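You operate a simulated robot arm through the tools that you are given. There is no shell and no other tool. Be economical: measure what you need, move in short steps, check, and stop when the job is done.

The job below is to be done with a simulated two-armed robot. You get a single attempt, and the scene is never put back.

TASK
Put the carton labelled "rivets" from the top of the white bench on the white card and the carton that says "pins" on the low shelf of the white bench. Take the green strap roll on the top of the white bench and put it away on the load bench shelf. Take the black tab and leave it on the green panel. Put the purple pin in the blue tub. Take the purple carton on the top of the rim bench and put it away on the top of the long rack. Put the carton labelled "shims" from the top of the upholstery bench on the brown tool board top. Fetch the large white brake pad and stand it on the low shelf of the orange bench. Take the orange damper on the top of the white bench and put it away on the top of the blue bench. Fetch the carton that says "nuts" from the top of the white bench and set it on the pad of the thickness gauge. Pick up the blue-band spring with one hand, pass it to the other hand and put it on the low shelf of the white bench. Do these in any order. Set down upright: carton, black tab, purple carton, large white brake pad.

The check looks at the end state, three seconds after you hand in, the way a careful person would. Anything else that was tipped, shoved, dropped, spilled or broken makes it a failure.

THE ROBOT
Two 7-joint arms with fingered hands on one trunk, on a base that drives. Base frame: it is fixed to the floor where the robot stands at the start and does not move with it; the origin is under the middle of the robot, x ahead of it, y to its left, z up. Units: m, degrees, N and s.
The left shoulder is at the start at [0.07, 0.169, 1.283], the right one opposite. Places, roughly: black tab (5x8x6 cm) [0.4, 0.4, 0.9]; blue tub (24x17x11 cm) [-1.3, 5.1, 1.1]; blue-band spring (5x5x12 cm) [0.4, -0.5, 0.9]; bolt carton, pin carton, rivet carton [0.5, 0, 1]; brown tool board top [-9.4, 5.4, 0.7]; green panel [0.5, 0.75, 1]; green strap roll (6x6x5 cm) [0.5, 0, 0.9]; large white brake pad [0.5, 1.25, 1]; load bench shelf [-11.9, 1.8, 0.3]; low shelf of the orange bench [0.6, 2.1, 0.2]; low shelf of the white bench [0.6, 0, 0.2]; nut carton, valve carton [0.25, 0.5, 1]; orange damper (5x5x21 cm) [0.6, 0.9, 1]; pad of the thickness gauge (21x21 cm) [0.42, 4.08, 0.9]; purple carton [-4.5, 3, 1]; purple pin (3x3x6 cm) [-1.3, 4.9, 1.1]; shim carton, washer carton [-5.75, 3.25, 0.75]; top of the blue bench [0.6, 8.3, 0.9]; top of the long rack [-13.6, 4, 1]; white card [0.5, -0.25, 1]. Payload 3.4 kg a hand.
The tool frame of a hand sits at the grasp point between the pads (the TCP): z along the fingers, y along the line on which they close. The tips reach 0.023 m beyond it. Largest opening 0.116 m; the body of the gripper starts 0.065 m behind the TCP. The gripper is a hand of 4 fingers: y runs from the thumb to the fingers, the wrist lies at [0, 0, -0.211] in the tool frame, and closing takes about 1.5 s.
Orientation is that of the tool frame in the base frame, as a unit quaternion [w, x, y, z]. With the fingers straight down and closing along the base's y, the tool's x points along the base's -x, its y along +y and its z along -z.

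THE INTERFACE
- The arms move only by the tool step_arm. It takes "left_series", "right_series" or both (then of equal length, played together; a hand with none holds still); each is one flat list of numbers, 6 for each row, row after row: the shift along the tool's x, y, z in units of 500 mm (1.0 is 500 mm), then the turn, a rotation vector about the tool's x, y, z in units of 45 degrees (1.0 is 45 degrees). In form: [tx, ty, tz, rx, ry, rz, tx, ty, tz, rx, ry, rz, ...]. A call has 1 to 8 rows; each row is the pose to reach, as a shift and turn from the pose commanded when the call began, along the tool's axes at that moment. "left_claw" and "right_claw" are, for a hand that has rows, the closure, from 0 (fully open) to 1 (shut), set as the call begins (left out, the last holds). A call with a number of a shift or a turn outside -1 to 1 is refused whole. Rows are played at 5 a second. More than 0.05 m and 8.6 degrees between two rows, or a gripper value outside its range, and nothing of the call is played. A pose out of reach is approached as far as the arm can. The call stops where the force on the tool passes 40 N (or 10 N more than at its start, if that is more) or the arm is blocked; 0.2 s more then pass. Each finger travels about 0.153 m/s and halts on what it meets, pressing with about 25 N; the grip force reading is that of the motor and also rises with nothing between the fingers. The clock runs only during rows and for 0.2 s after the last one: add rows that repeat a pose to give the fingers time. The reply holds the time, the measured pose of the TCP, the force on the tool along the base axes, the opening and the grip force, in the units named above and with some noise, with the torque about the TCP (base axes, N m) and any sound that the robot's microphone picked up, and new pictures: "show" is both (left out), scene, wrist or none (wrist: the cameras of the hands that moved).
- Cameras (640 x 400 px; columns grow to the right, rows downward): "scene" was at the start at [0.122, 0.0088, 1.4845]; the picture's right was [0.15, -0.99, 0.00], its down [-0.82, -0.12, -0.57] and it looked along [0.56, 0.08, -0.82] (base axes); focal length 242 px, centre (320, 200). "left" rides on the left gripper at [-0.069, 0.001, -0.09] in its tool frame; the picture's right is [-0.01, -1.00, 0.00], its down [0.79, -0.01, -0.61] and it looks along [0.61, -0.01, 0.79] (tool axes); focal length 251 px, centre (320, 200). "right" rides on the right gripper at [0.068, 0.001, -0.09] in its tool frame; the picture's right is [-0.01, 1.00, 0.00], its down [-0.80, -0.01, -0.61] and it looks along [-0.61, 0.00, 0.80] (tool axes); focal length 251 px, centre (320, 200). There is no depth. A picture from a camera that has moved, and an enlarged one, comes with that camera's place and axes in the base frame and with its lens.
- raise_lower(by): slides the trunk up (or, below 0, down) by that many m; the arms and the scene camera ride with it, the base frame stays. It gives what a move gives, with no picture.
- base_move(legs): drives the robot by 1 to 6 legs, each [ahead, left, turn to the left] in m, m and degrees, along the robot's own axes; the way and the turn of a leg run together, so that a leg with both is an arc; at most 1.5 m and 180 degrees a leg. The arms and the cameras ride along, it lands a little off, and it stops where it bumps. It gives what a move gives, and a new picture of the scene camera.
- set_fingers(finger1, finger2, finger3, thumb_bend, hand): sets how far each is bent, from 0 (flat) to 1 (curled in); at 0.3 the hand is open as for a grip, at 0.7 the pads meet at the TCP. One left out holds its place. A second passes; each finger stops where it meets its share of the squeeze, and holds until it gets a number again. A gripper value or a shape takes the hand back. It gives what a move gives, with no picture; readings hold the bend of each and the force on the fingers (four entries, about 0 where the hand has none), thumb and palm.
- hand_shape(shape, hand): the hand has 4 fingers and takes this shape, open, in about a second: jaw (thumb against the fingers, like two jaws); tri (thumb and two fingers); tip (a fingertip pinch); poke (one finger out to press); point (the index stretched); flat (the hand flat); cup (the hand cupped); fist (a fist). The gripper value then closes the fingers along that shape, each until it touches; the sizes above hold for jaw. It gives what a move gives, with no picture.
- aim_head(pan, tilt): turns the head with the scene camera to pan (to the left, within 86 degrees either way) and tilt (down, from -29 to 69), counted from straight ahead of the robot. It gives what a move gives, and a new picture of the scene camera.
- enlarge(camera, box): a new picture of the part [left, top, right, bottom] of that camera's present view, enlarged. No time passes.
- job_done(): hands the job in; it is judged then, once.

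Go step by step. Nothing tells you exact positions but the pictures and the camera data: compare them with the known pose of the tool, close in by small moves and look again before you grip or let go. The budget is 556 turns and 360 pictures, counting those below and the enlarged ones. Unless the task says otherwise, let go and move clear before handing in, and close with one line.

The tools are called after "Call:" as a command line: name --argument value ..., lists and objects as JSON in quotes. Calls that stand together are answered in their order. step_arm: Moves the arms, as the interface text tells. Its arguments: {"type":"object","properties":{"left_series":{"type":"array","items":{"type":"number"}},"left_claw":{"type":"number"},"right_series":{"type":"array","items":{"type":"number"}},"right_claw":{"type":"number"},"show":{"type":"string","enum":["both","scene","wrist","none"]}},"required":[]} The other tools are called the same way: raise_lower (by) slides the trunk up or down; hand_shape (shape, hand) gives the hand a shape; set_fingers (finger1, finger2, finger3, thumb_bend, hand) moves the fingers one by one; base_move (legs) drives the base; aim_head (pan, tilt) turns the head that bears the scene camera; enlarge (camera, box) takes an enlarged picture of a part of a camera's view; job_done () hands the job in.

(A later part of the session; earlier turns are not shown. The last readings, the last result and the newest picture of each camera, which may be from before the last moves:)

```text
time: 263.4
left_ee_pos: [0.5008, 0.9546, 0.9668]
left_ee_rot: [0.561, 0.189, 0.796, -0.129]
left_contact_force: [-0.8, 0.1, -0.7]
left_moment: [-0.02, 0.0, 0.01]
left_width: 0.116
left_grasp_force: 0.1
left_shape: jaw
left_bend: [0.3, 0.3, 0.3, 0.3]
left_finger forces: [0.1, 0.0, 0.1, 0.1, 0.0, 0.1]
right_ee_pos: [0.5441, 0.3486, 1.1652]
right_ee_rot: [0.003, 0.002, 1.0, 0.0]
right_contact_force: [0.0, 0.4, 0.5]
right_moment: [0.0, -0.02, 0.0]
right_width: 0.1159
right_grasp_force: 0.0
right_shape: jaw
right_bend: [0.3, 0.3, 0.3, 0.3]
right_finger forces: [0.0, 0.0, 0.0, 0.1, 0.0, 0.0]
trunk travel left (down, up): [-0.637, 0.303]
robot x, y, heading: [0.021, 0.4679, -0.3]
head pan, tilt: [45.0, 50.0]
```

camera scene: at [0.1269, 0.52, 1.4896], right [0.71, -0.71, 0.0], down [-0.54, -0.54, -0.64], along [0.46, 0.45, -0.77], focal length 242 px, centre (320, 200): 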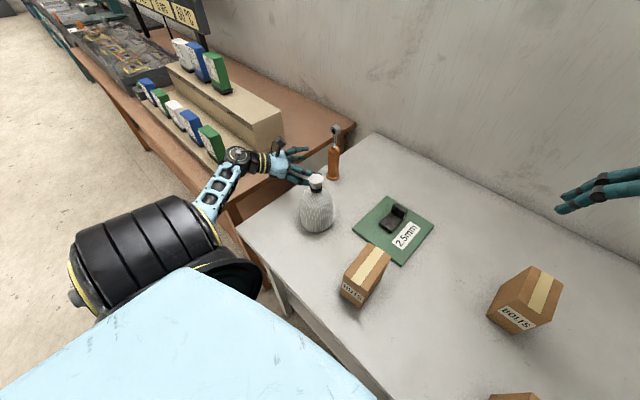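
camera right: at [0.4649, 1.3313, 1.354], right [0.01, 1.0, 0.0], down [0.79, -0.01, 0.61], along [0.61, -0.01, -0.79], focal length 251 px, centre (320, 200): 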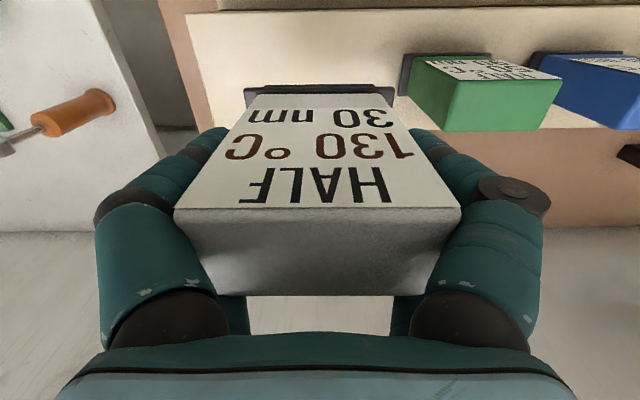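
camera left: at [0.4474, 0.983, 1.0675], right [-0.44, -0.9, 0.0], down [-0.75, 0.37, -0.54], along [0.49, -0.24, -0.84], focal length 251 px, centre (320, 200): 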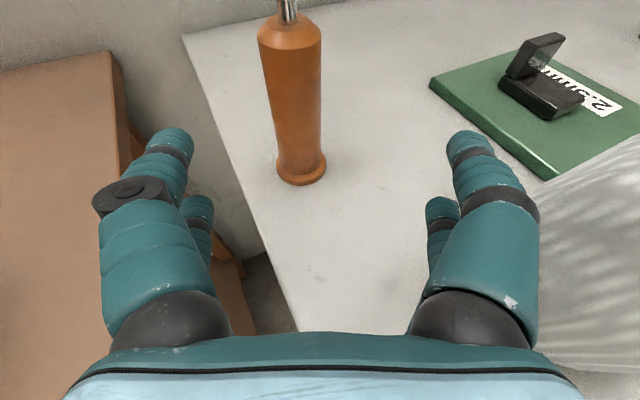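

Call:
step_arm --left_series '[-0.012, 0.03, 0.05, 0, 0, 0, -0.024, 0.045, 0.1, 0, 0, 0, -0.034, 0.045, 0.15, 0, 0, 0, -0.042, 0.045, 0.192, 0, 0, 0, -0.042, 0.045, 0.192, 0, 0, 0]' --show "both"

```text
time: 264.6
left_ee_pos: [0.5813, 0.9268, 0.9683]
left_ee_rot: [0.559, 0.188, 0.797, -0.128]
left_contact_force: [-0.2, 0.0, -0.1]
left_moment: [-0.02, -0.05, 0.01]
left_width: 0.1158
left_grasp_force: 0.1
left_shape: jaw
left_bend: [0.3, 0.3, 0.3, 0.3]
left_finger forces: [0.0, 0.1, 0.0, 0.0, 0.0, 0.1]
left hand out of reach, approached as far as the arm can: row 3, 4, 5
right_ee_pos: [0.544, 0.35, 1.1643]
right_ee_rot: [0.003, 0.002, 1.0, 0.0]
right_contact_force: [-0.7, 0.1, 0.3]
right_moment: [-0.01, 0.0, 0.02]
right_width: 0.1159
right_grasp_force: 0.1
right_shape: jaw
right_bend: [0.3, 0.3, 0.3, 0.3]
right_finger forces: [0.0, 0.0, 0.0, 0.0, 0.1, 0.1]
trunk travel left (down, up): [-0.637, 0.303]
robot x, y, heading: [0.0189, 0.4681, -0.1]
head pan, tilt: [45.0, 50.0]
camera scene: at [0.1266, 0.5204, 1.3396], right [0.71, -0.71, 0.0], down [-0.54, -0.54, -0.64], along [0.46, 0.45, -0.77], focal length 242 px, centre (320, 200)
camera left: at [0.5265, 0.9532, 1.0626], right [-0.44, -0.9, 0.0], down [-0.76, 0.37, -0.54], along [0.48, -0.24, -0.84], focal length 251 px, centre (320, 200)
```

scene: 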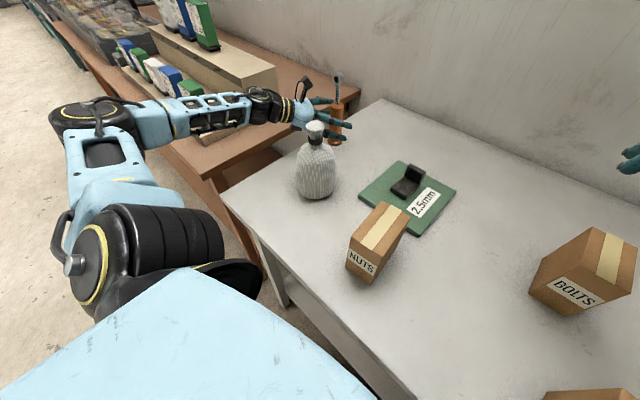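
left: 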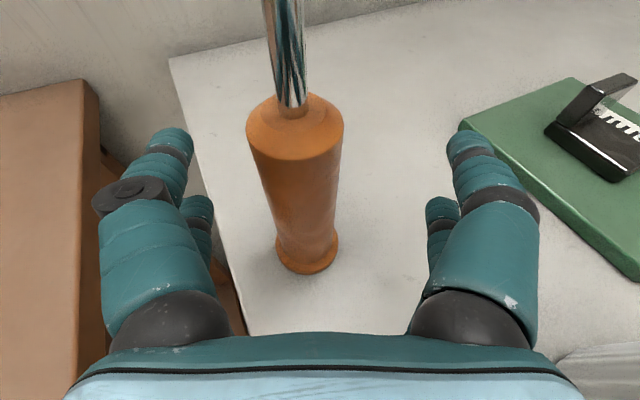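

Nearly there; the damper sits ~8 mm toward the fingers' side. I nudge sideways and forward.

Call:
step_arm --left_series '[0, 0.016, 0.01, 0, 0, 0, 0, 0.018, 0.016, 0, 0, 0, 0, 0.018, 0.016, 0, 0, 0]' --show "wrist"

```text
time: 265.4
left_ee_pos: [0.5909, 0.9344, 0.9759]
left_ee_rot: [0.555, 0.207, 0.798, -0.108]
left_contact_force: [-0.8, 0.3, -0.8]
left_moment: [-0.01, -0.01, 0.0]
left_width: 0.116
left_grasp_force: 0.1
left_shape: jaw
left_bend: [0.3, 0.3, 0.3, 0.3]
left_finger forces: [0.0, 0.0, 0.0, 0.1, 0.1, 0.0]
left hand out of reach, approached as far as the arm can: row 1, 2
right_ee_pos: [0.5435, 0.3506, 1.1641]
right_ee_rot: [0.002, 0.001, 1.0, 0.0]
right_contact_force: [1.0, 0.1, -1.6]
right_moment: [-0.02, -0.04, -0.03]
right_width: 0.1158
right_grasp_force: 0.1
right_shape: jaw
right_bend: [0.3, 0.3, 0.3, 0.3]
right_finger forces: [0.0, 0.0, 0.0, 0.1, 0.0, 0.1]
trunk travel left (down, up): [-0.637, 0.303]
robot x, y, heading: [0.0214, 0.4674, -0.2]
head pan, tilt: [45.0, 50.0]
camera left: at [0.5359, 0.9554, 1.0728], right [-0.45, -0.89, -0.05], down [-0.75, 0.41, -0.52], along [0.48, -0.2, -0.85], focal length 251 px, centre (320, 200)
```

left: 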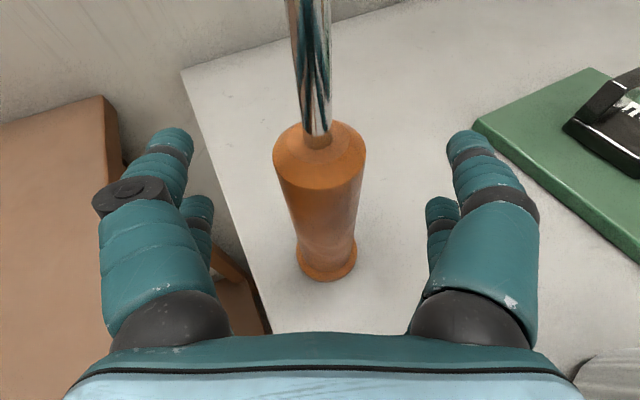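

Centred. I close the left hand on the orange body.

Call:
step_arm --left_series '[0, 0, 0, 0, 0, 0, 0, 0, 0, 0, 0, 0, 0, 0, 0, 0, 0, 0, 0, 0, 0, 0, 0, 0, 0, 0, 0, 0, 0, 0, 0, 0, 0, 0, 0, 0]' --left_claw 1 --show "wrist"

```text
time: 266.8
left_ee_pos: [0.5901, 0.9328, 0.9767]
left_ee_rot: [0.555, 0.208, 0.798, -0.109]
left_contact_force: [-0.6, 0.8, 1.2]
left_moment: [0.08, 0.19, -0.02]
left_width: 0.0277
left_grasp_force: 25.3
left_shape: jaw
left_bend: [0.73, 0.74, 0.74, 0.77]
left_finger forces: [21.0, 23.8, 23.9, 0.1, 20.5, 0.0]
right_ee_pos: [0.5436, 0.3497, 1.1636]
right_ee_rot: [0.003, 0.003, 1.0, 0.0]
right_contact_force: [0.2, -1.0, -0.1]
right_moment: [0.02, 0.01, 0.0]
right_width: 0.116
right_grasp_force: 0.0
right_shape: jaw
right_bend: [0.3, 0.3, 0.3, 0.3]
right_finger forces: [0.1, 0.0, 0.1, 0.1, 0.1, 0.1]
trunk travel left (down, up): [-0.637, 0.303]
robot x, y, heading: [0.0218, 0.4609, 0.0]
head pan, tilt: [45.0, 50.0]
camera left: at [0.5356, 0.9554, 1.0729], right [-0.45, -0.89, -0.05], down [-0.75, 0.41, -0.52], along [0.48, -0.2, -0.85], focal length 251 px, centre (320, 200)
```

left: 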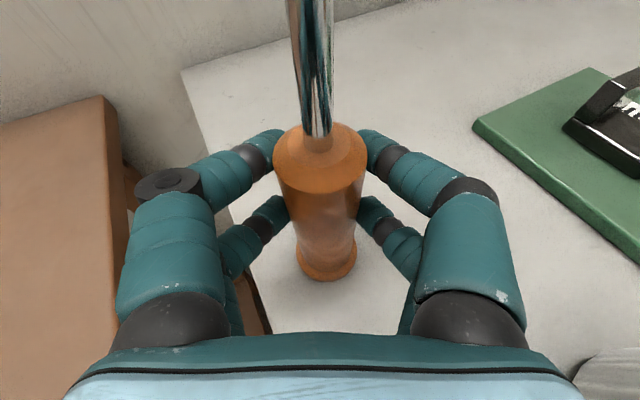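

Firm grip on the damper. I raise the trunk, then draw the left hand inward.

Call:
raise_lower --by 0.28

Call:
step_arm --left_series '[0.01, -0.09, -0.01, 0, 0, 0, 0.02, -0.17, -0.04, 0, 0, 0, 0.03, -0.25, -0.08, 0, 0, 0, 0.04, -0.33, -0.12, 0, 0, 0, 0.04, -0.4, -0.16, 0, 0, 0, 0.04, -0.4, -0.16, 0, 0, 0]' --show "none"

Call:
aim_head --pan 0 --tilt 55

```text
time: 269.7
left_ee_pos: [0.5913, 0.9348, 1.2563]
left_ee_rot: [0.554, 0.208, 0.799, -0.109]
left_contact_force: [0.7, 1.3, -4.5]
left_moment: [0.06, 0.08, -0.04]
left_width: 0.0279
left_grasp_force: 25.0
left_shape: jaw
left_bend: [0.74, 0.74, 0.74, 0.77]
left_finger forces: [20.1, 22.8, 22.6, 0.0, 19.4, 0.1]
right_ee_pos: [0.5448, 0.3496, 1.4433]
right_ee_rot: [0.001, 0.002, 1.0, 0.0]
right_contact_force: [0.1, 0.5, -0.1]
right_moment: [0.01, 0.01, 0.0]
right_width: 0.1161
right_grasp_force: 0.2
right_shape: jaw
right_bend: [0.3, 0.3, 0.3, 0.3]
right_finger forces: [0.1, 0.1, 0.0, 0.1, 0.1, 0.0]
trunk travel left (down, up): [-0.917, 0.023]
robot x, y, heading: [0.0198, 0.4662, -0.1]
head pan, tilt: [45.0, 50.0]
```

```text
time: 271.1
left_ee_pos: [0.4266, 0.7937, 1.2551]
left_ee_rot: [0.553, 0.209, 0.799, -0.109]
left_contact_force: [-0.6, 0.2, -4.7]
left_moment: [0.03, 0.05, 0.0]
left_width: 0.0272
left_grasp_force: 25.0
left_shape: jaw
left_bend: [0.74, 0.74, 0.74, 0.78]
left_finger forces: [19.8, 23.1, 23.0, 0.0, 19.3, 0.0]
right_ee_pos: [0.5437, 0.3499, 1.4445]
right_ee_rot: [0.002, 0.002, 1.0, 0.001]
right_contact_force: [-0.2, -0.4, 0.2]
right_moment: [0.01, 0.01, -0.03]
right_width: 0.1158
right_grasp_force: 0.0
right_shape: jaw
right_bend: [0.3, 0.3, 0.3, 0.3]
right_finger forces: [0.0, 0.0, 0.0, 0.1, 0.0, 0.0]
trunk travel left (down, up): [-0.917, 0.023]
robot x, y, heading: [0.022, 0.4628, -0.3]
head pan, tilt: [45.0, 50.0]
```

```text
time: 272.2
left_ee_pos: [0.4262, 0.7915, 1.2559]
left_ee_rot: [0.555, 0.208, 0.798, -0.109]
left_contact_force: [-0.3, -0.5, -3.1]
left_moment: [0.0, 0.01, 0.01]
left_width: 0.0276
left_grasp_force: 25.5
left_shape: jaw
left_bend: [0.74, 0.74, 0.74, 0.78]
left_finger forces: [19.7, 23.1, 23.0, 0.0, 19.4, 0.1]
right_ee_pos: [0.5435, 0.3496, 1.4436]
right_ee_rot: [0.004, 0.001, 1.0, -0.001]
right_contact_force: [-0.3, -0.2, -0.4]
right_moment: [-0.01, 0.0, 0.04]
right_width: 0.1158
right_grasp_force: 0.2
right_shape: jaw
right_bend: [0.3, 0.3, 0.3, 0.3]
right_finger forces: [0.0, 0.1, 0.0, 0.1, 0.0, 0.0]
trunk travel left (down, up): [-0.917, 0.023]
robot x, y, heading: [0.0235, 0.4666, -0.2]
head pan, tilt: [0.0, 55.0]
camera scene: at [0.1444, 0.466, 1.6131], right [0.0, -1.0, 0.0], down [-0.82, 0.0, -0.57], along [0.57, 0.0, -0.82], focal length 242 px, centre (320, 200)
```

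scene: 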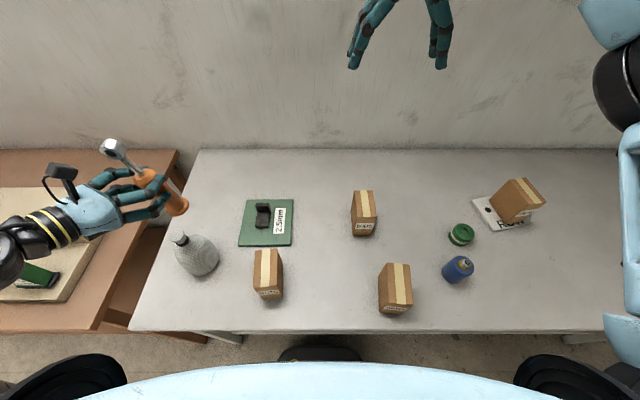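

The damper is held well. Nuts carton centre is about (0.36, 0.615). I reposition so the right hand comes over it.

Call:
base_move --legs '[[-0.18, 0.26, 0]]'

Call:
step_arm --right_series '[0, 0, 0.09, 0, 0, 0, 0, 0, 0.18, 0, 0, 0, 0, 0, 0.27, 0, 0, 0, 0, 0, 0.36, 0, 0, 0, 0, 0, 0.45, 0, 0, 0, 0, 0, 0.54, 0, 0, 0, 0, 0, 0.6, 0, 0, 0]' --show "both"

```text
time: 274.3
left_ee_pos: [0.2443, 1.05, 1.255]
left_ee_rot: [0.553, 0.208, 0.8, -0.107]
left_contact_force: [0.3, -0.9, -4.4]
left_moment: [0.01, 0.04, -0.04]
left_width: 0.0275
left_grasp_force: 24.7
left_shape: jaw
left_bend: [0.74, 0.74, 0.74, 0.78]
left_finger forces: [19.7, 23.1, 23.1, 0.1, 19.3, 0.0]
right_ee_pos: [0.3658, 0.6063, 1.444]
right_ee_rot: [0.001, -0.001, 1.0, 0.0]
right_contact_force: [-0.2, 0.2, -0.5]
right_moment: [-0.03, 0.01, 0.01]
right_width: 0.1156
right_grasp_force: 0.1
right_shape: jaw
right_bend: [0.3, 0.3, 0.3, 0.3]
right_finger forces: [0.0, 0.0, 0.0, 0.0, 0.1, 0.0]
trunk travel left (down, up): [-0.917, 0.023]
robot x, y, heading: [-0.1599, 0.724, 0.2]
head pan, tilt: [0.0, 55.0]
camera scene: at [-0.0337, 0.7202, 1.6129], right [0.0, -1.0, 0.0], down [-0.82, 0.0, -0.57], along [0.57, 0.0, -0.82], focal length 242 px, centre (320, 200)
```

scene: 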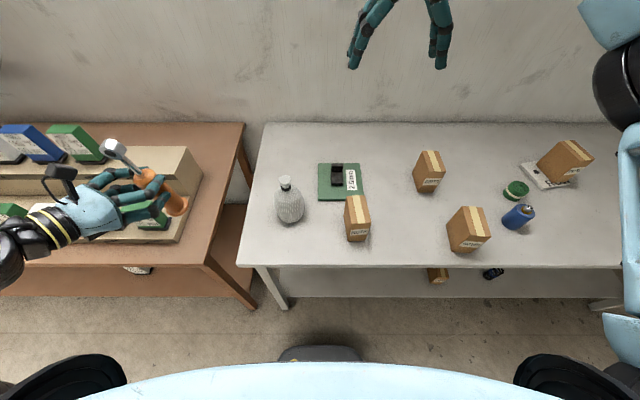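

```text
time: 275.9
left_ee_pos: [0.2447, 1.0516, 1.2548]
left_ee_rot: [0.555, 0.207, 0.799, -0.108]
left_contact_force: [1.0, -0.8, -4.9]
left_moment: [0.01, 0.02, -0.02]
left_width: 0.0275
left_grasp_force: 24.8
left_shape: jaw
left_bend: [0.74, 0.74, 0.74, 0.78]
left_finger forces: [19.8, 23.2, 23.0, 0.0, 19.2, 0.1]
right_ee_pos: [0.3633, 0.6098, 1.1452]
right_ee_rot: [0.003, -0.001, 1.0, 0.0]
right_contact_force: [0.3, -0.2, 0.1]
right_moment: [0.01, -0.03, -0.01]
right_width: 0.1161
right_grasp_force: 0.0
right_shape: jaw
right_bend: [0.3, 0.3, 0.3, 0.3]
right_finger forces: [0.0, 0.0, 0.0, 0.0, 0.1, 0.1]
trunk travel left (down, up): [-0.917, 0.023]
robot x, y, heading: [-0.1597, 0.7226, 0.3]
head pan, tilt: [0.0, 55.0]
camera scene: at [-0.0357, 0.7232, 1.6131], right [0.0, -1.0, 0.0], down [-0.82, 0.0, -0.57], along [0.57, 0.0, -0.82], focal length 242 px, centre (320, 200)
camera right: at [0.2933, 0.6097, 1.2351], right [0.01, 1.0, 0.0], down [0.79, -0.01, 0.61], along [0.61, 0.0, -0.79], focal length 251 px, centre (320, 200)
```

scene: 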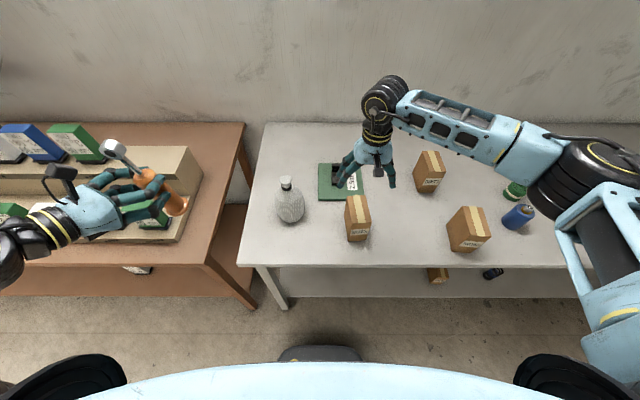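
right: 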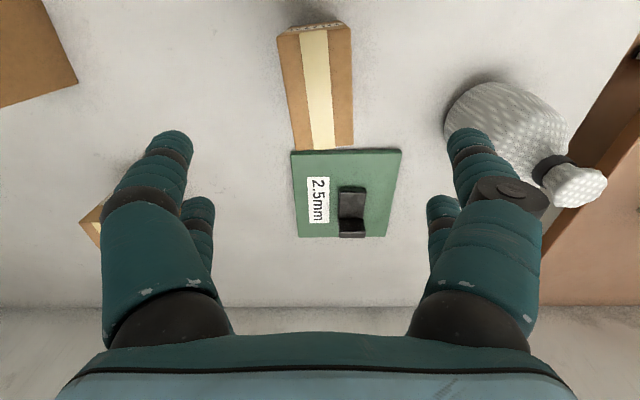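

Nuts carton centre (0.358, 0.609), yaw ≈ +4°. Descend and grip.

Call:
step_arm --right_series '[0.01, -0.002, 0.08, 0, 0, -0.045, 0.01, -0.002, 0.16, 0, 0, -0.09, 0.01, -0.002, 0.24, 0, 0, -0.09, 0.01, -0.002, 0.32, 0, 0, -0.09, 0.01, -0.002, 0.376, 0, 0, -0.09, 0.01, -0.002, 0.376, 0, 0, -0.09]' --show "wrist"

Call:
step_arm --right_series '[0, 0, 0, 0, 0, 0, 0, 0, 0, 0, 0, 0, 0, 0, 0, 0, 0, 0, 0, 0, 0, 0, 0, 0, 0, 0, 0, 0, 0, 0, 0, 0, 0, 0, 0, 0]' --right_claw 1 --show "none"

```text
time: 277.3
left_ee_pos: [0.2427, 1.0512, 1.2556]
left_ee_rot: [0.554, 0.206, 0.799, -0.107]
left_contact_force: [0.2, 0.7, -4.0]
left_moment: [0.02, 0.03, -0.03]
left_width: 0.0273
left_grasp_force: 24.5
left_shape: jaw
left_bend: [0.74, 0.74, 0.74, 0.78]
left_finger forces: [19.5, 23.1, 23.0, 0.0, 19.2, 0.0]
right_ee_pos: [0.3606, 0.6075, 0.9558]
right_ee_rot: [0.002, -0.037, 0.999, 0.0]
right_contact_force: [0.1, 0.4, 0.2]
right_moment: [-0.01, -0.02, -0.03]
right_width: 0.116
right_grasp_force: 0.1
right_shape: jaw
right_bend: [0.3, 0.3, 0.3, 0.3]
right_finger forces: [0.1, 0.0, 0.1, 0.0, 0.0, 0.0]
trunk travel left (down, up): [-0.917, 0.023]
robot x, y, heading: [-0.1593, 0.7247, 0.2]
head pan, tilt: [0.0, 55.0]
camera right: at [0.2905, 0.6038, 1.0448], right [-0.06, 1.0, 0.0], down [0.79, 0.05, 0.61], along [0.61, 0.04, -0.79], focal length 251 px, centre (320, 200)
```

right: 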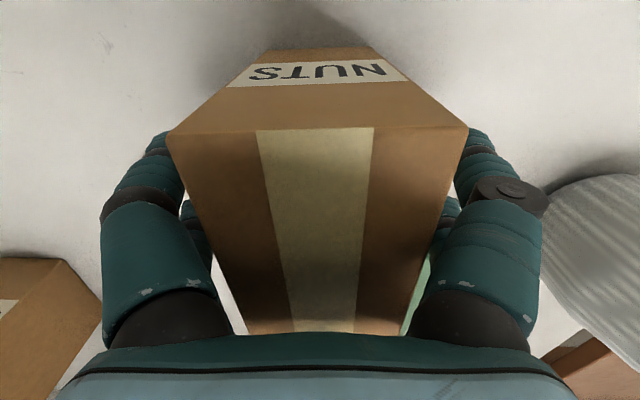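

```text
time: 278.7
left_ee_pos: [0.2445, 1.0519, 1.2553]
left_ee_rot: [0.554, 0.205, 0.8, -0.106]
left_contact_force: [0.2, -0.1, -3.3]
left_moment: [0.04, 0.04, -0.04]
left_width: 0.0273
left_grasp_force: 24.7
left_shape: jaw
left_bend: [0.74, 0.74, 0.74, 0.78]
left_finger forces: [19.5, 23.0, 23.0, 0.0, 19.2, 0.1]
right_ee_pos: [0.3608, 0.6085, 0.9559]
right_ee_rot: [0.002, -0.035, 0.999, 0.0]
right_contact_force: [-0.6, 0.0, 0.6]
right_moment: [-0.02, 0.01, 0.01]
right_width: 0.0531
right_grasp_force: 25.1
right_shape: jaw
right_bend: [0.73, 0.73, 0.73, 0.76]
right_finger forces: [23.0, 22.7, 22.8, 0.1, 22.7, 0.0]
trunk travel left (down, up): [-0.917, 0.023]
robot x, y, heading: [-0.1595, 0.7244, 0.3]
head pan, tilt: [0.0, 55.0]
```

Gripped. Lift, back off, and look along the way to the thickness gauge.

Call:
step_arm --right_series '[0, 0, -0.09, 0, 0, 0, 0, 0, -0.18, 0, 0, 0, 0, 0, -0.27, 0, 0, 0, 0, 0, -0.36, 0, 0, 0, 0, 0, -0.45, 0, 0, 0, 0, 0, -0.52, 0, 0, 0]' --show "none"

Call:
base_move --legs '[[-0.55, 0, 0]]'

Call:
aim_head --pan 75 --tilt 20

```text
time: 280.1
left_ee_pos: [0.2435, 1.0526, 1.2544]
left_ee_rot: [0.555, 0.206, 0.799, -0.107]
left_contact_force: [0.7, 0.4, -4.4]
left_moment: [0.05, 0.0, 0.01]
left_width: 0.0271
left_grasp_force: 24.7
left_shape: jaw
left_bend: [0.74, 0.74, 0.74, 0.78]
left_finger forces: [19.6, 23.2, 23.0, 0.1, 19.2, 0.0]
right_ee_pos: [0.3582, 0.6059, 1.2173]
right_ee_rot: [0.002, -0.036, 0.999, 0.0]
right_contact_force: [0.1, -0.7, -3.5]
right_moment: [0.01, 0.0, 0.02]
right_width: 0.0532
right_grasp_force: 24.8
right_shape: jaw
right_bend: [0.73, 0.73, 0.73, 0.76]
right_finger forces: [22.8, 22.8, 22.9, 0.1, 22.7, 0.0]
trunk travel left (down, up): [-0.917, 0.023]
robot x, y, heading: [-0.1605, 0.7227, 0.2]
head pan, tilt: [0.0, 55.0]
```

```text
time: 283.2
left_ee_pos: [-0.2975, 1.0497, 1.2539]
left_ee_rot: [0.554, 0.207, 0.799, -0.109]
left_contact_force: [-0.4, -0.3, -4.1]
left_moment: [0.05, 0.03, 0.0]
left_width: 0.0275
left_grasp_force: 25.2
left_shape: jaw
left_bend: [0.74, 0.74, 0.74, 0.78]
left_finger forces: [19.6, 23.1, 22.9, 0.0, 19.2, 0.0]
right_ee_pos: [-0.183, 0.6026, 1.2172]
right_ee_rot: [0.001, -0.035, 0.999, 0.0]
right_contact_force: [-0.2, 0.2, -2.9]
right_moment: [-0.02, 0.01, 0.02]
right_width: 0.0532
right_grasp_force: 24.2
right_shape: jaw
right_bend: [0.73, 0.73, 0.73, 0.76]
right_finger forces: [22.8, 22.8, 22.9, 0.0, 22.8, 0.0]
trunk travel left (down, up): [-0.917, 0.023]
robot x, y, heading: [-0.7039, 0.7219, 0.3]
head pan, tilt: [0.0, 55.0]
camera scene: at [-0.5767, 0.721, 1.6128], right [0.0, -1.0, 0.0], down [-0.82, 0.0, -0.57], along [0.57, 0.0, -0.82], focal length 242 px, centre (320, 200)
```

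scene: 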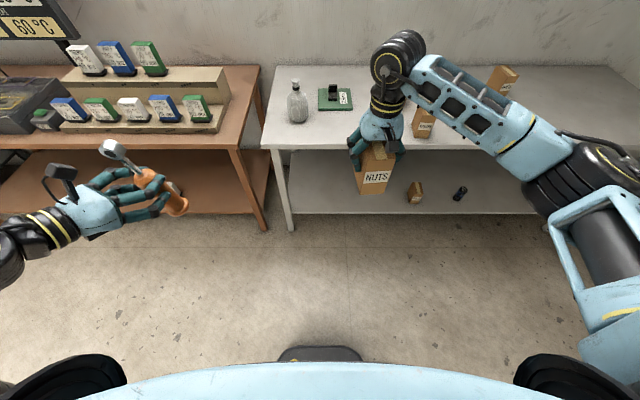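

```text
time: 284.7
left_ee_pos: [-0.2993, 1.0486, 1.2544]
left_ee_rot: [0.555, 0.207, 0.799, -0.109]
left_contact_force: [-0.1, 0.0, -4.3]
left_moment: [0.03, 0.04, -0.01]
left_width: 0.0271
left_grasp_force: 24.7
left_shape: jaw
left_bend: [0.74, 0.74, 0.74, 0.78]
left_finger forces: [19.6, 23.0, 23.0, 0.0, 19.2, 0.0]
right_ee_pos: [-0.1855, 0.6036, 1.2178]
right_ee_rot: [0.002, -0.035, 0.999, 0.0]
right_contact_force: [-1.0, 0.3, -3.8]
right_moment: [0.0, 0.0, 0.03]
right_width: 0.0531
right_grasp_force: 24.8
right_shape: jaw
right_bend: [0.73, 0.73, 0.73, 0.76]
right_finger forces: [22.8, 22.8, 22.9, 0.0, 22.7, 0.0]
trunk travel left (down, up): [-0.917, 0.023]
robot x, y, heading: [-0.7006, 0.7218, -0.1]
head pan, tilt: [75.0, 20.0]
camera scene: at [-0.6273, 0.8109, 1.6651], right [0.97, -0.26, 0.0], down [-0.09, -0.33, -0.94], along [0.24, 0.91, -0.34], focal length 242 px, centre (320, 200)
```

scene: 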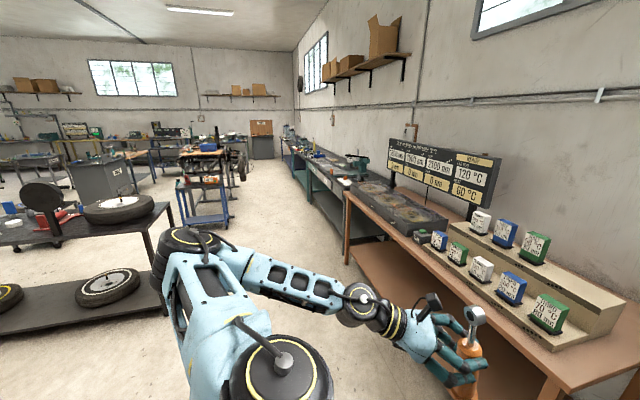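

The aisle along x≈−0.7 is clear. I drive left 3.3 m to the gauge.

Call:
base_move --legs '[[0, 1.1, 0], [0, 1.1, 0], [0, 1.1, 0]]'

Call:
aim_head --pan 0 --tilt 40

```text
time: 300.7
left_ee_pos: [-0.4352, 4.3468, 1.2543]
left_ee_rot: [0.557, 0.186, 0.804, -0.093]
left_contact_force: [-1.0, 0.0, -3.5]
left_moment: [0.01, 0.05, 0.0]
left_width: 0.0272
left_grasp_force: 24.2
left_shape: jaw
left_bend: [0.74, 0.74, 0.74, 0.78]
left_finger forces: [19.7, 23.0, 23.0, 0.0, 19.1, 0.0]
right_ee_pos: [-0.2991, 3.908, 1.2181]
right_ee_rot: [0.002, -0.061, 0.998, 0.0]
right_contact_force: [0.5, -0.4, -4.9]
right_moment: [0.04, 0.0, 0.03]
right_width: 0.0533
right_grasp_force: 25.3
right_shape: jaw
right_bend: [0.73, 0.73, 0.73, 0.76]
right_finger forces: [22.9, 22.8, 22.9, 0.0, 22.8, 0.0]
trunk travel left (down, up): [-0.917, 0.023]
robot x, y, heading: [-0.8221, 4.0029, 3.3]
head pan, tilt: [75.0, 20.0]
camera scene: at [-0.7514, 4.0921, 1.6652], right [0.98, -0.21, 0.0], down [-0.07, -0.33, -0.94], along [0.19, 0.92, -0.34], focal length 242 px, centre (320, 200)
```

scene: 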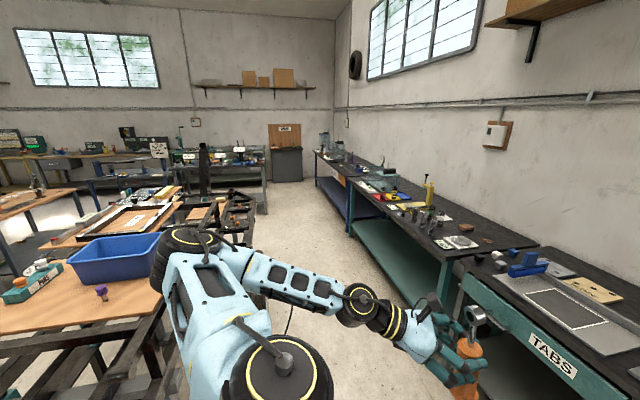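

```text
time: 302.2
left_ee_pos: [-0.4355, 4.3489, 1.2549]
left_ee_rot: [0.556, 0.186, 0.805, -0.093]
left_contact_force: [-0.3, 0.7, -3.9]
left_moment: [0.01, 0.05, -0.02]
left_width: 0.0275
left_grasp_force: 24.7
left_shape: jaw
left_bend: [0.74, 0.74, 0.74, 0.78]
left_finger forces: [19.6, 23.0, 22.9, 0.1, 19.3, 0.0]
right_ee_pos: [-0.299, 3.9087, 1.2171]
right_ee_rot: [0.001, -0.061, 0.998, 0.0]
right_contact_force: [0.0, 0.1, -4.4]
right_moment: [0.0, 0.02, 0.02]
right_width: 0.0531
right_grasp_force: 24.9
right_shape: jaw
right_bend: [0.73, 0.73, 0.73, 0.76]
right_finger forces: [22.9, 22.7, 22.9, 0.0, 22.8, 0.1]
trunk travel left (down, up): [-0.917, 0.023]
robot x, y, heading: [-0.8256, 3.9986, 3.2]
head pan, tilt: [0.0, 40.0]
camera scene: at [-0.6859, 4.007, 1.6337], right [0.05, -1.0, 0.0], down [-0.64, -0.04, -0.77], along [0.76, 0.04, -0.64], focal length 242 px, centre (320, 200)
```

scene: 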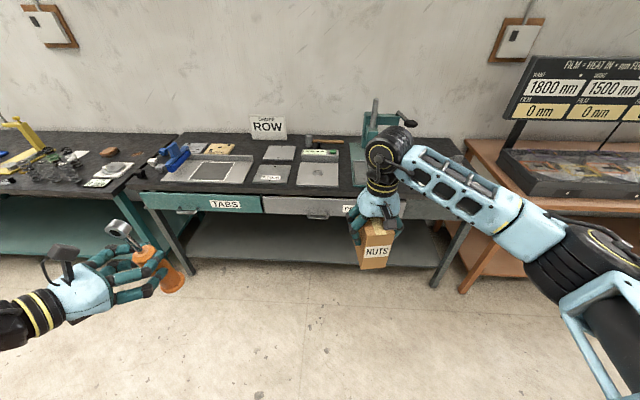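

The gauge pad should be the grey square plate near (317,173). I zoom.

Call:
enlarge --camera "scene" --box '[180, 90, 420, 240]'

```text
2.67 times, centred on (300, 165) of scene
camera zoom: at [-0.6859, 4.007, 1.6337], right [0.05, -1.0, 0.0], down [-0.64, -0.04, -0.77], along [0.76, 0.04, -0.64], focal length 644 px, centre (373, 293)
```

zoom: 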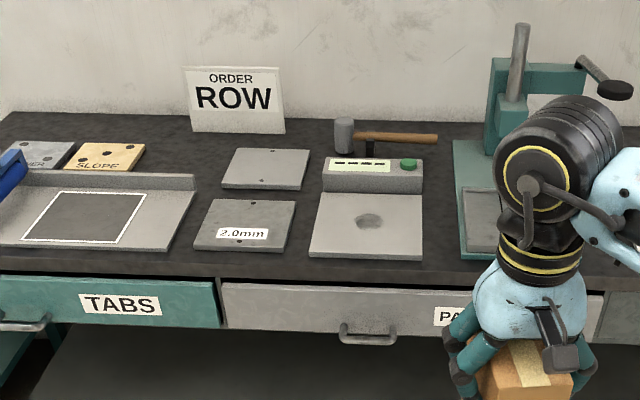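

The pad (front plate with the dark spot) is centred near (0.41, 4.075). I square the heading and drive so the right hand comes over it.

Call:
base_move --legs '[[0, 0, -3.2], [0, 0.19, 0], [0.55, 0, 0]]'

Call:
aim_head --pan -10 --tilt 50

```text
time: 307.0
left_ee_pos: [0.1433, 4.5193, 1.2555]
left_ee_rot: [0.555, 0.206, 0.799, -0.107]
left_contact_force: [-0.7, 0.5, -3.9]
left_moment: [0.04, 0.05, 0.05]
left_width: 0.0269
left_grasp_force: 24.9
left_shape: jaw
left_bend: [0.74, 0.74, 0.74, 0.78]
left_finger forces: [19.6, 23.0, 22.9, 0.0, 19.3, 0.0]
right_ee_pos: [0.2588, 4.0737, 1.2183]
right_ee_rot: [0.002, -0.037, 0.999, 0.0]
right_contact_force: [-0.5, 0.4, -3.7]
right_moment: [-0.01, -0.02, 0.01]
right_width: 0.0531
right_grasp_force: 25.3
right_shape: jaw
right_bend: [0.73, 0.73, 0.73, 0.76]
right_finger forces: [22.9, 22.9, 23.0, 0.0, 22.8, 0.0]
trunk travel left (down, up): [-0.917, 0.023]
robot x, y, heading: [-0.2619, 4.1932, 0.4]
head pan, tilt: [0.0, 40.0]
camera scene: at [-0.1233, 4.1914, 1.6339], right [0.01, -1.0, 0.0], down [-0.64, 0.0, -0.77], along [0.77, 0.0, -0.64], focal length 242 px, centre (320, 200)
```

scene: 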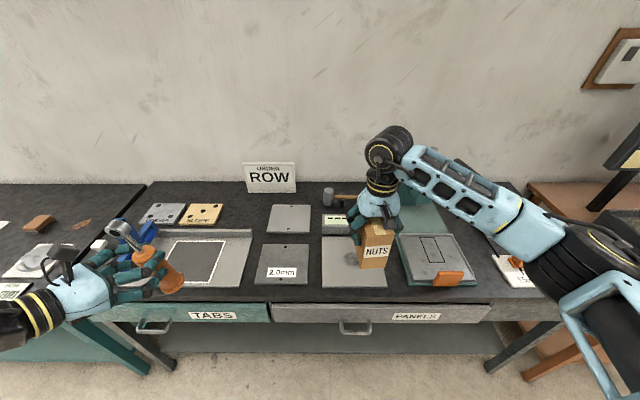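

```text
time: 307.7
left_ee_pos: [0.1452, 4.5196, 1.2551]
left_ee_rot: [0.554, 0.206, 0.799, -0.108]
left_contact_force: [0.7, -0.4, -4.0]
left_moment: [0.01, 0.02, -0.02]
left_width: 0.0272
left_grasp_force: 24.7
left_shape: jaw
left_bend: [0.74, 0.74, 0.74, 0.78]
left_finger forces: [19.6, 23.0, 22.9, 0.1, 19.3, 0.0]
right_ee_pos: [0.2604, 4.0739, 1.2176]
right_ee_rot: [0.001, -0.037, 0.999, 0.0]
right_contact_force: [0.8, 0.4, -2.8]
right_moment: [-0.02, -0.01, 0.0]
right_width: 0.0531
right_grasp_force: 25.4
right_shape: jaw
right_bend: [0.73, 0.73, 0.73, 0.76]
right_finger forces: [23.0, 22.9, 23.0, 0.1, 22.8, 0.1]
trunk travel left (down, up): [-0.917, 0.023]
robot x, y, heading: [-0.2576, 4.188, 0.4]
head pan, tilt: [-10.0, 50.0]
camera scene: at [-0.1304, 4.178, 1.6196], right [-0.17, -0.99, 0.0], down [-0.76, 0.13, -0.64], along [0.63, -0.11, -0.77], focal length 242 px, centre (320, 200)
```

scene: 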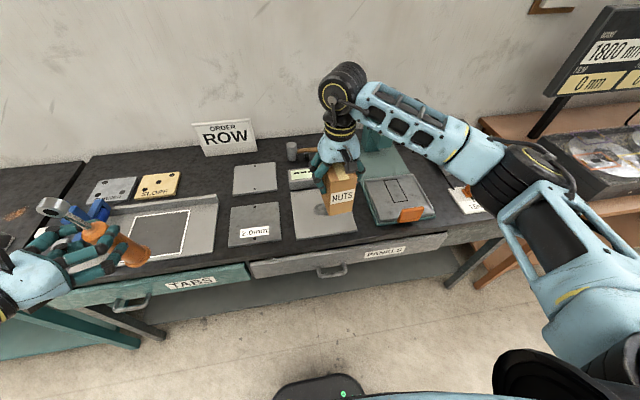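

Refined: pad centre ≈ (0.425, 4.075), z≈0.87–0.9. I drive forward 0.12 and lower the carton over it.

Call:
base_move --legs '[[0.12, 0, -0.4]]'

Call:
step_arm --right_series '[-0.04, 0, 0.07, 0, 0, 0, -0.08, 0, 0.14, 0, 0, 0, -0.09, 0, 0.22, 0, 0, 0, -0.09, 0, 0.3, 0, 0, 0, -0.09, 0, 0.36, 0, 0, 0, -0.09, 0, 0.36, 0, 0, 0]' --show "both"

```text
time: 308.9
left_ee_pos: [0.2632, 4.5167, 1.2567]
left_ee_rot: [0.555, 0.21, 0.797, -0.11]
left_contact_force: [-0.2, 0.0, -4.4]
left_moment: [0.02, 0.05, -0.04]
left_width: 0.0274
left_grasp_force: 24.9
left_shape: jaw
left_bend: [0.74, 0.74, 0.74, 0.78]
left_finger forces: [19.6, 23.0, 22.9, 0.0, 19.3, 0.1]
right_ee_pos: [0.374, 4.0697, 1.2195]
right_ee_rot: [0.004, -0.031, 0.999, 0.0]
right_contact_force: [0.0, 0.4, -4.4]
right_moment: [-0.03, -0.02, -0.01]
right_width: 0.053
right_grasp_force: 24.8
right_shape: jaw
right_bend: [0.73, 0.73, 0.73, 0.76]
right_finger forces: [22.9, 22.9, 23.0, 0.0, 22.8, 0.0]
trunk travel left (down, up): [-0.917, 0.023]
robot x, y, heading: [-0.1386, 4.1922, -0.4]
head pan, tilt: [-10.0, 50.0]
camera scene: at [-0.0165, 4.177, 1.62], right [-0.18, -0.98, 0.0], down [-0.75, 0.14, -0.64], along [0.63, -0.11, -0.76], focal length 242 px, centre (320, 200)
```

scene: 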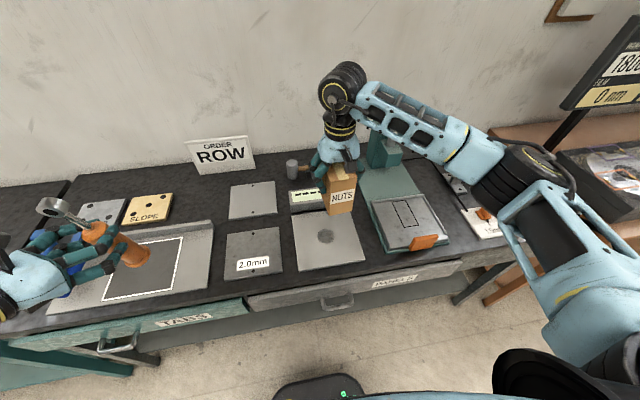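

```text
time: 310.4
left_ee_pos: [0.2673, 4.5155, 1.2554]
left_ee_rot: [0.554, 0.21, 0.798, -0.11]
left_contact_force: [0.5, -0.1, -4.4]
left_moment: [0.0, 0.02, -0.03]
left_width: 0.0275
left_grasp_force: 25.0
left_shape: jaw
left_bend: [0.74, 0.74, 0.74, 0.78]
left_finger forces: [19.5, 22.9, 22.9, 0.0, 19.1, 0.0]
right_ee_pos: [0.424, 4.0723, 1.0365]
right_ee_rot: [0.002, -0.033, 0.999, 0.0]
right_contact_force: [0.4, 0.5, -4.0]
right_moment: [0.01, 0.0, 0.03]
right_width: 0.0527
right_grasp_force: 25.0
right_shape: jaw
right_bend: [0.73, 0.73, 0.73, 0.76]
right_finger forces: [22.9, 22.7, 22.8, 0.0, 22.8, 0.0]
trunk travel left (down, up): [-0.917, 0.023]
robot x, y, heading: [-0.1393, 4.1929, -0.3]
head pan, tilt: [-10.0, 50.0]
camera scene: at [-0.011, 4.1769, 1.6195], right [-0.18, -0.98, 0.0], down [-0.75, 0.14, -0.64], along [0.63, -0.11, -0.77], focal length 242 px, centre (320, 200)
camera right: at [0.3541, 4.0687, 1.1257], right [-0.06, 1.0, 0.0], down [0.79, 0.04, 0.61], along [0.61, 0.03, -0.79], focal length 251 px, centre (320, 200)
```

scene: 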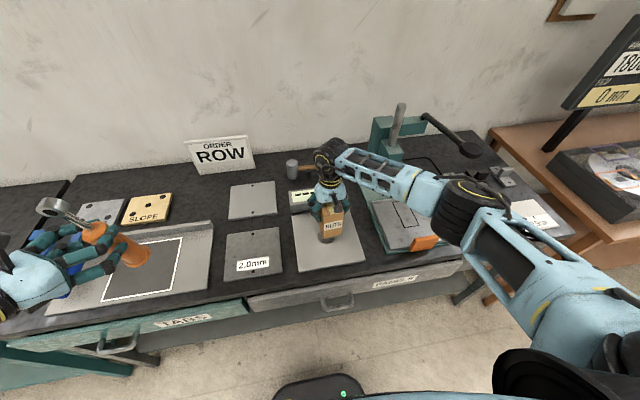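
right: 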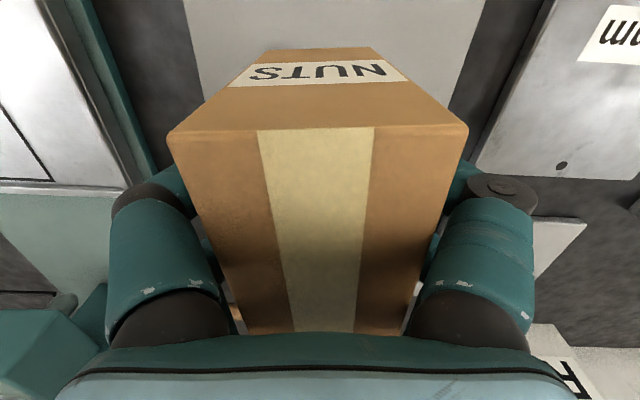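

The dark spot is at (0.422, 4.080), right under the carton. Lowering.

Call:
step_arm --right_series '[0, 0.008, 0.04, 0, 0, 0, 0, 0.008, 0.08, 0, 0, 0, 0, 0.008, 0.1, 0, 0, 0, 0, 0.008, 0.1, 0, 0, 0]' --show "none"

Call:
step_arm --right_series '[0, 0, 0.01, 0, 0, 0, 0, 0, 0.01, 0, 0, 0]' --show "none"

```text
time: 311.4
left_ee_pos: [0.2674, 4.5148, 1.2548]
left_ee_rot: [0.553, 0.21, 0.798, -0.11]
left_contact_force: [1.4, 0.4, -4.7]
left_moment: [0.05, 0.03, 0.0]
left_width: 0.0274
left_grasp_force: 25.1
left_shape: jaw
left_bend: [0.74, 0.74, 0.74, 0.78]
left_finger forces: [19.5, 22.9, 22.9, 0.0, 19.2, 0.0]
right_ee_pos: [0.4237, 4.0763, 0.9883]
right_ee_rot: [0.001, -0.032, 0.999, 0.0]
right_contact_force: [-0.3, 0.6, -3.3]
right_moment: [0.04, 0.0, -0.02]
right_width: 0.053
right_grasp_force: 25.0
right_shape: jaw
right_bend: [0.73, 0.73, 0.73, 0.76]
right_finger forces: [22.8, 22.8, 23.0, 0.0, 22.7, 0.0]
trunk travel left (down, up): [-0.917, 0.023]
robot x, y, heading: [-0.1375, 4.1927, -0.2]
head pan, tilt: [-10.0, 50.0]
```

```text
time: 311.9
left_ee_pos: [0.2674, 4.5164, 1.2554]
left_ee_rot: [0.555, 0.209, 0.798, -0.109]
left_contact_force: [0.0, -0.3, -4.0]
left_moment: [-0.02, 0.05, 0.04]
left_width: 0.0274
left_grasp_force: 24.6
left_shape: jaw
left_bend: [0.74, 0.74, 0.74, 0.78]
left_finger forces: [19.6, 22.9, 22.8, 0.1, 19.1, 0.0]
right_ee_pos: [0.4229, 4.0762, 0.9826]
right_ee_rot: [0.001, -0.032, 0.999, 0.0]
right_contact_force: [0.5, 0.0, -3.3]
right_moment: [-0.02, -0.04, 0.01]
right_width: 0.0531
right_grasp_force: 25.1
right_shape: jaw
right_bend: [0.73, 0.73, 0.73, 0.76]
right_finger forces: [22.8, 22.9, 23.0, 0.0, 22.6, 0.0]
trunk travel left (down, up): [-0.917, 0.023]
robot x, y, heading: [-0.1379, 4.1959, -0.0]
head pan, tilt: [-10.0, 50.0]
```

Call:
step_arm --right_series '[0, 0, 0.008, 0, 0, 0, 0, 0, 0.008, 0, 0, 0]' --show "none"

Call:
step_arm --right_series '[0, 0, 0.008, 0, 0, 0, 0, 0, 0.008, 0, 0, 0]' --show "none"

Call:
step_arm --right_series '[0, 0, 0.008, 0, 0, 0, 0, 0, 0.008, 0, 0, 0]' --show "wrist"

```text
time: 312.6
left_ee_pos: [0.2675, 4.5158, 1.2546]
left_ee_rot: [0.553, 0.21, 0.799, -0.109]
left_contact_force: [-1.5, 0.5, -3.5]
left_moment: [0.03, 0.02, -0.01]
left_width: 0.0271
left_grasp_force: 25.1
left_shape: jaw
left_bend: [0.74, 0.74, 0.74, 0.78]
left_finger forces: [19.5, 22.9, 22.7, 0.0, 19.1, 0.0]
right_ee_pos: [0.423, 4.0772, 0.9787]
right_ee_rot: [0.002, -0.033, 0.999, 0.0]
right_contact_force: [0.1, 0.3, -4.3]
right_moment: [-0.04, -0.02, -0.01]
right_width: 0.0529
right_grasp_force: 24.7
right_shape: jaw
right_bend: [0.73, 0.73, 0.73, 0.76]
right_finger forces: [22.8, 22.8, 22.9, 0.0, 22.7, 0.1]
trunk travel left (down, up): [-0.917, 0.023]
robot x, y, heading: [-0.1401, 4.1906, -0.2]
head pan, tilt: [-10.0, 50.0]
```

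```text
time: 313.1
left_ee_pos: [0.2678, 4.5162, 1.2546]
left_ee_rot: [0.554, 0.21, 0.798, -0.11]
left_contact_force: [0.0, -0.4, -4.7]
left_moment: [0.0, 0.06, 0.03]
left_width: 0.0273
left_grasp_force: 24.4
left_shape: jaw
left_bend: [0.74, 0.74, 0.74, 0.78]
left_finger forces: [19.4, 22.9, 22.8, 0.0, 19.2, 0.0]
right_ee_pos: [0.4244, 4.0762, 0.9745]
right_ee_rot: [0.002, -0.033, 0.999, 0.0]
right_contact_force: [0.8, -0.2, -4.3]
right_moment: [0.02, -0.01, -0.03]
right_width: 0.0529
right_grasp_force: 24.8
right_shape: jaw
right_bend: [0.73, 0.73, 0.73, 0.76]
right_finger forces: [22.8, 22.8, 22.9, 0.0, 22.7, 0.1]
trunk travel left (down, up): [-0.917, 0.023]
robot x, y, heading: [-0.1369, 4.1921, -0.4]
head pan, tilt: [-10.0, 50.0]
```

```text
time: 313.8
left_ee_pos: [0.2668, 4.5152, 1.2533]
left_ee_rot: [0.554, 0.209, 0.798, -0.11]
left_contact_force: [0.0, -1.1, -4.7]
left_moment: [0.01, 0.0, -0.02]
left_width: 0.0272
left_grasp_force: 25.0
left_shape: jaw
left_bend: [0.74, 0.74, 0.74, 0.78]
left_finger forces: [19.5, 23.0, 22.8, 0.0, 19.3, 0.1]
right_ee_pos: [0.4245, 4.0768, 0.9703]
right_ee_rot: [0.002, -0.032, 0.999, 0.0]
right_contact_force: [0.6, -0.7, -4.6]
right_moment: [-0.03, -0.01, 0.01]
right_width: 0.053
right_grasp_force: 25.3
right_shape: jaw
right_bend: [0.73, 0.73, 0.73, 0.76]
right_finger forces: [22.7, 22.7, 22.9, 0.1, 22.7, 0.0]
trunk travel left (down, up): [-0.917, 0.023]
robot x, y, heading: [-0.1389, 4.19, -0.4]
head pan, tilt: [-10.0, 50.0]
camera right: at [0.3541, 4.0732, 1.0593], right [-0.06, 1.0, 0.0], down [0.79, 0.04, 0.61], along [0.61, 0.03, -0.79], focal length 251 px, centre (320, 200)
```

right: 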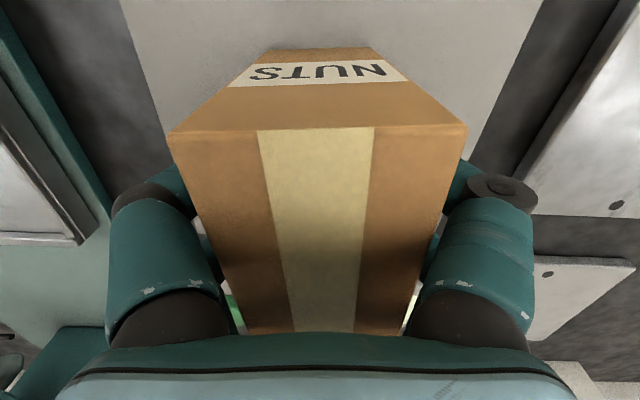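

Call:
step_arm --right_series '[0, 0, 0.008, 0, 0, 0, 0, 0, 0.008, 0, 0, 0]' --show "none"

Call:
step_arm --right_series '[0, 0, 0.008, 0, 0, 0, 0, 0, 0.008, 0, 0, 0]' --show "none"

Call:
step_arm --right_series '[0, 0, 0.008, 0, 0, 0, 0, 0, 0.008, 0, 0, 0]' --show "none"

```text
time: 314.4
left_ee_pos: [0.2628, 4.5165, 1.2561]
left_ee_rot: [0.555, 0.209, 0.798, -0.11]
left_contact_force: [0.9, 0.5, -3.8]
left_moment: [-0.02, 0.04, 0.02]
left_width: 0.0273
left_grasp_force: 25.2
left_shape: jaw
left_bend: [0.74, 0.74, 0.74, 0.78]
left_finger forces: [19.6, 22.9, 22.7, 0.0, 19.2, 0.1]
right_ee_pos: [0.4246, 4.0762, 0.9683]
right_ee_rot: [0.004, -0.032, 0.999, 0.0]
right_contact_force: [6.7, -2.2, 20.3]
right_moment: [-0.14, -0.07, -0.01]
right_width: 0.0532
right_grasp_force: 25.0
right_shape: jaw
right_bend: [0.73, 0.73, 0.73, 0.76]
right_finger forces: [24.5, 24.1, 25.3, 0.0, 25.9, 0.1]
trunk travel left (down, up): [-0.917, 0.023]
robot x, y, heading: [-0.1378, 4.1922, -0.4]
head pan, tilt: [-10.0, 50.0]
```

```text
time: 314.8
left_ee_pos: [0.2624, 4.5173, 1.2565]
left_ee_rot: [0.555, 0.21, 0.797, -0.11]
left_contact_force: [-0.3, -0.1, -4.6]
left_moment: [0.05, 0.05, 0.0]
left_width: 0.0272
left_grasp_force: 24.7
left_shape: jaw
left_bend: [0.74, 0.74, 0.74, 0.78]
left_finger forces: [19.7, 22.9, 22.8, 0.0, 19.1, 0.0]
right_ee_pos: [0.4234, 4.0777, 0.9678]
right_ee_rot: [0.007, -0.032, 0.999, 0.0]
right_contact_force: [-5.5, -2.4, 24.1]
right_moment: [-0.14, 0.24, 0.06]
right_width: 0.0533
right_grasp_force: 24.7
right_shape: jaw
right_bend: [0.73, 0.73, 0.73, 0.77]
right_finger forces: [26.6, 25.6, 26.5, 0.0, 26.7, 0.0]
trunk travel left (down, up): [-0.917, 0.023]
robot x, y, heading: [-0.1404, 4.195, -0.1]
head pan, tilt: [-10.0, 50.0]
stopped in row 2 (right hand): the force on the tool passed its limit (the readings are from after the stop); the commanded pose is now the measured one
```

```text
time: 315.2
left_ee_pos: [0.2607, 4.5177, 1.2562]
left_ee_rot: [0.556, 0.21, 0.797, -0.11]
left_contact_force: [0.5, 0.2, -3.7]
left_moment: [0.03, 0.07, 0.04]
left_width: 0.0272
left_grasp_force: 24.8
left_shape: jaw
left_bend: [0.74, 0.74, 0.74, 0.78]
left_finger forces: [19.6, 22.9, 22.8, 0.0, 19.1, 0.0]
right_ee_pos: [0.4241, 4.0786, 0.9687]
right_ee_rot: [0.01, -0.032, 0.999, 0.001]
right_contact_force: [-11.8, -2.3, 27.7]
right_moment: [-0.21, 0.3, 0.07]
right_width: 0.0534
right_grasp_force: 25.3
right_shape: jaw
right_bend: [0.73, 0.73, 0.73, 0.77]
right_finger forces: [26.9, 25.5, 26.8, 0.1, 27.1, 0.0]
trunk travel left (down, up): [-0.917, 0.023]
robot x, y, heading: [-0.1393, 4.1932, -0.1]
head pan, tilt: [-10.0, 50.0]
stopped in row 2 (right hand): the force on the tool passed its limit (the readings are from after the stop); the commanded pose is now the measured one
```

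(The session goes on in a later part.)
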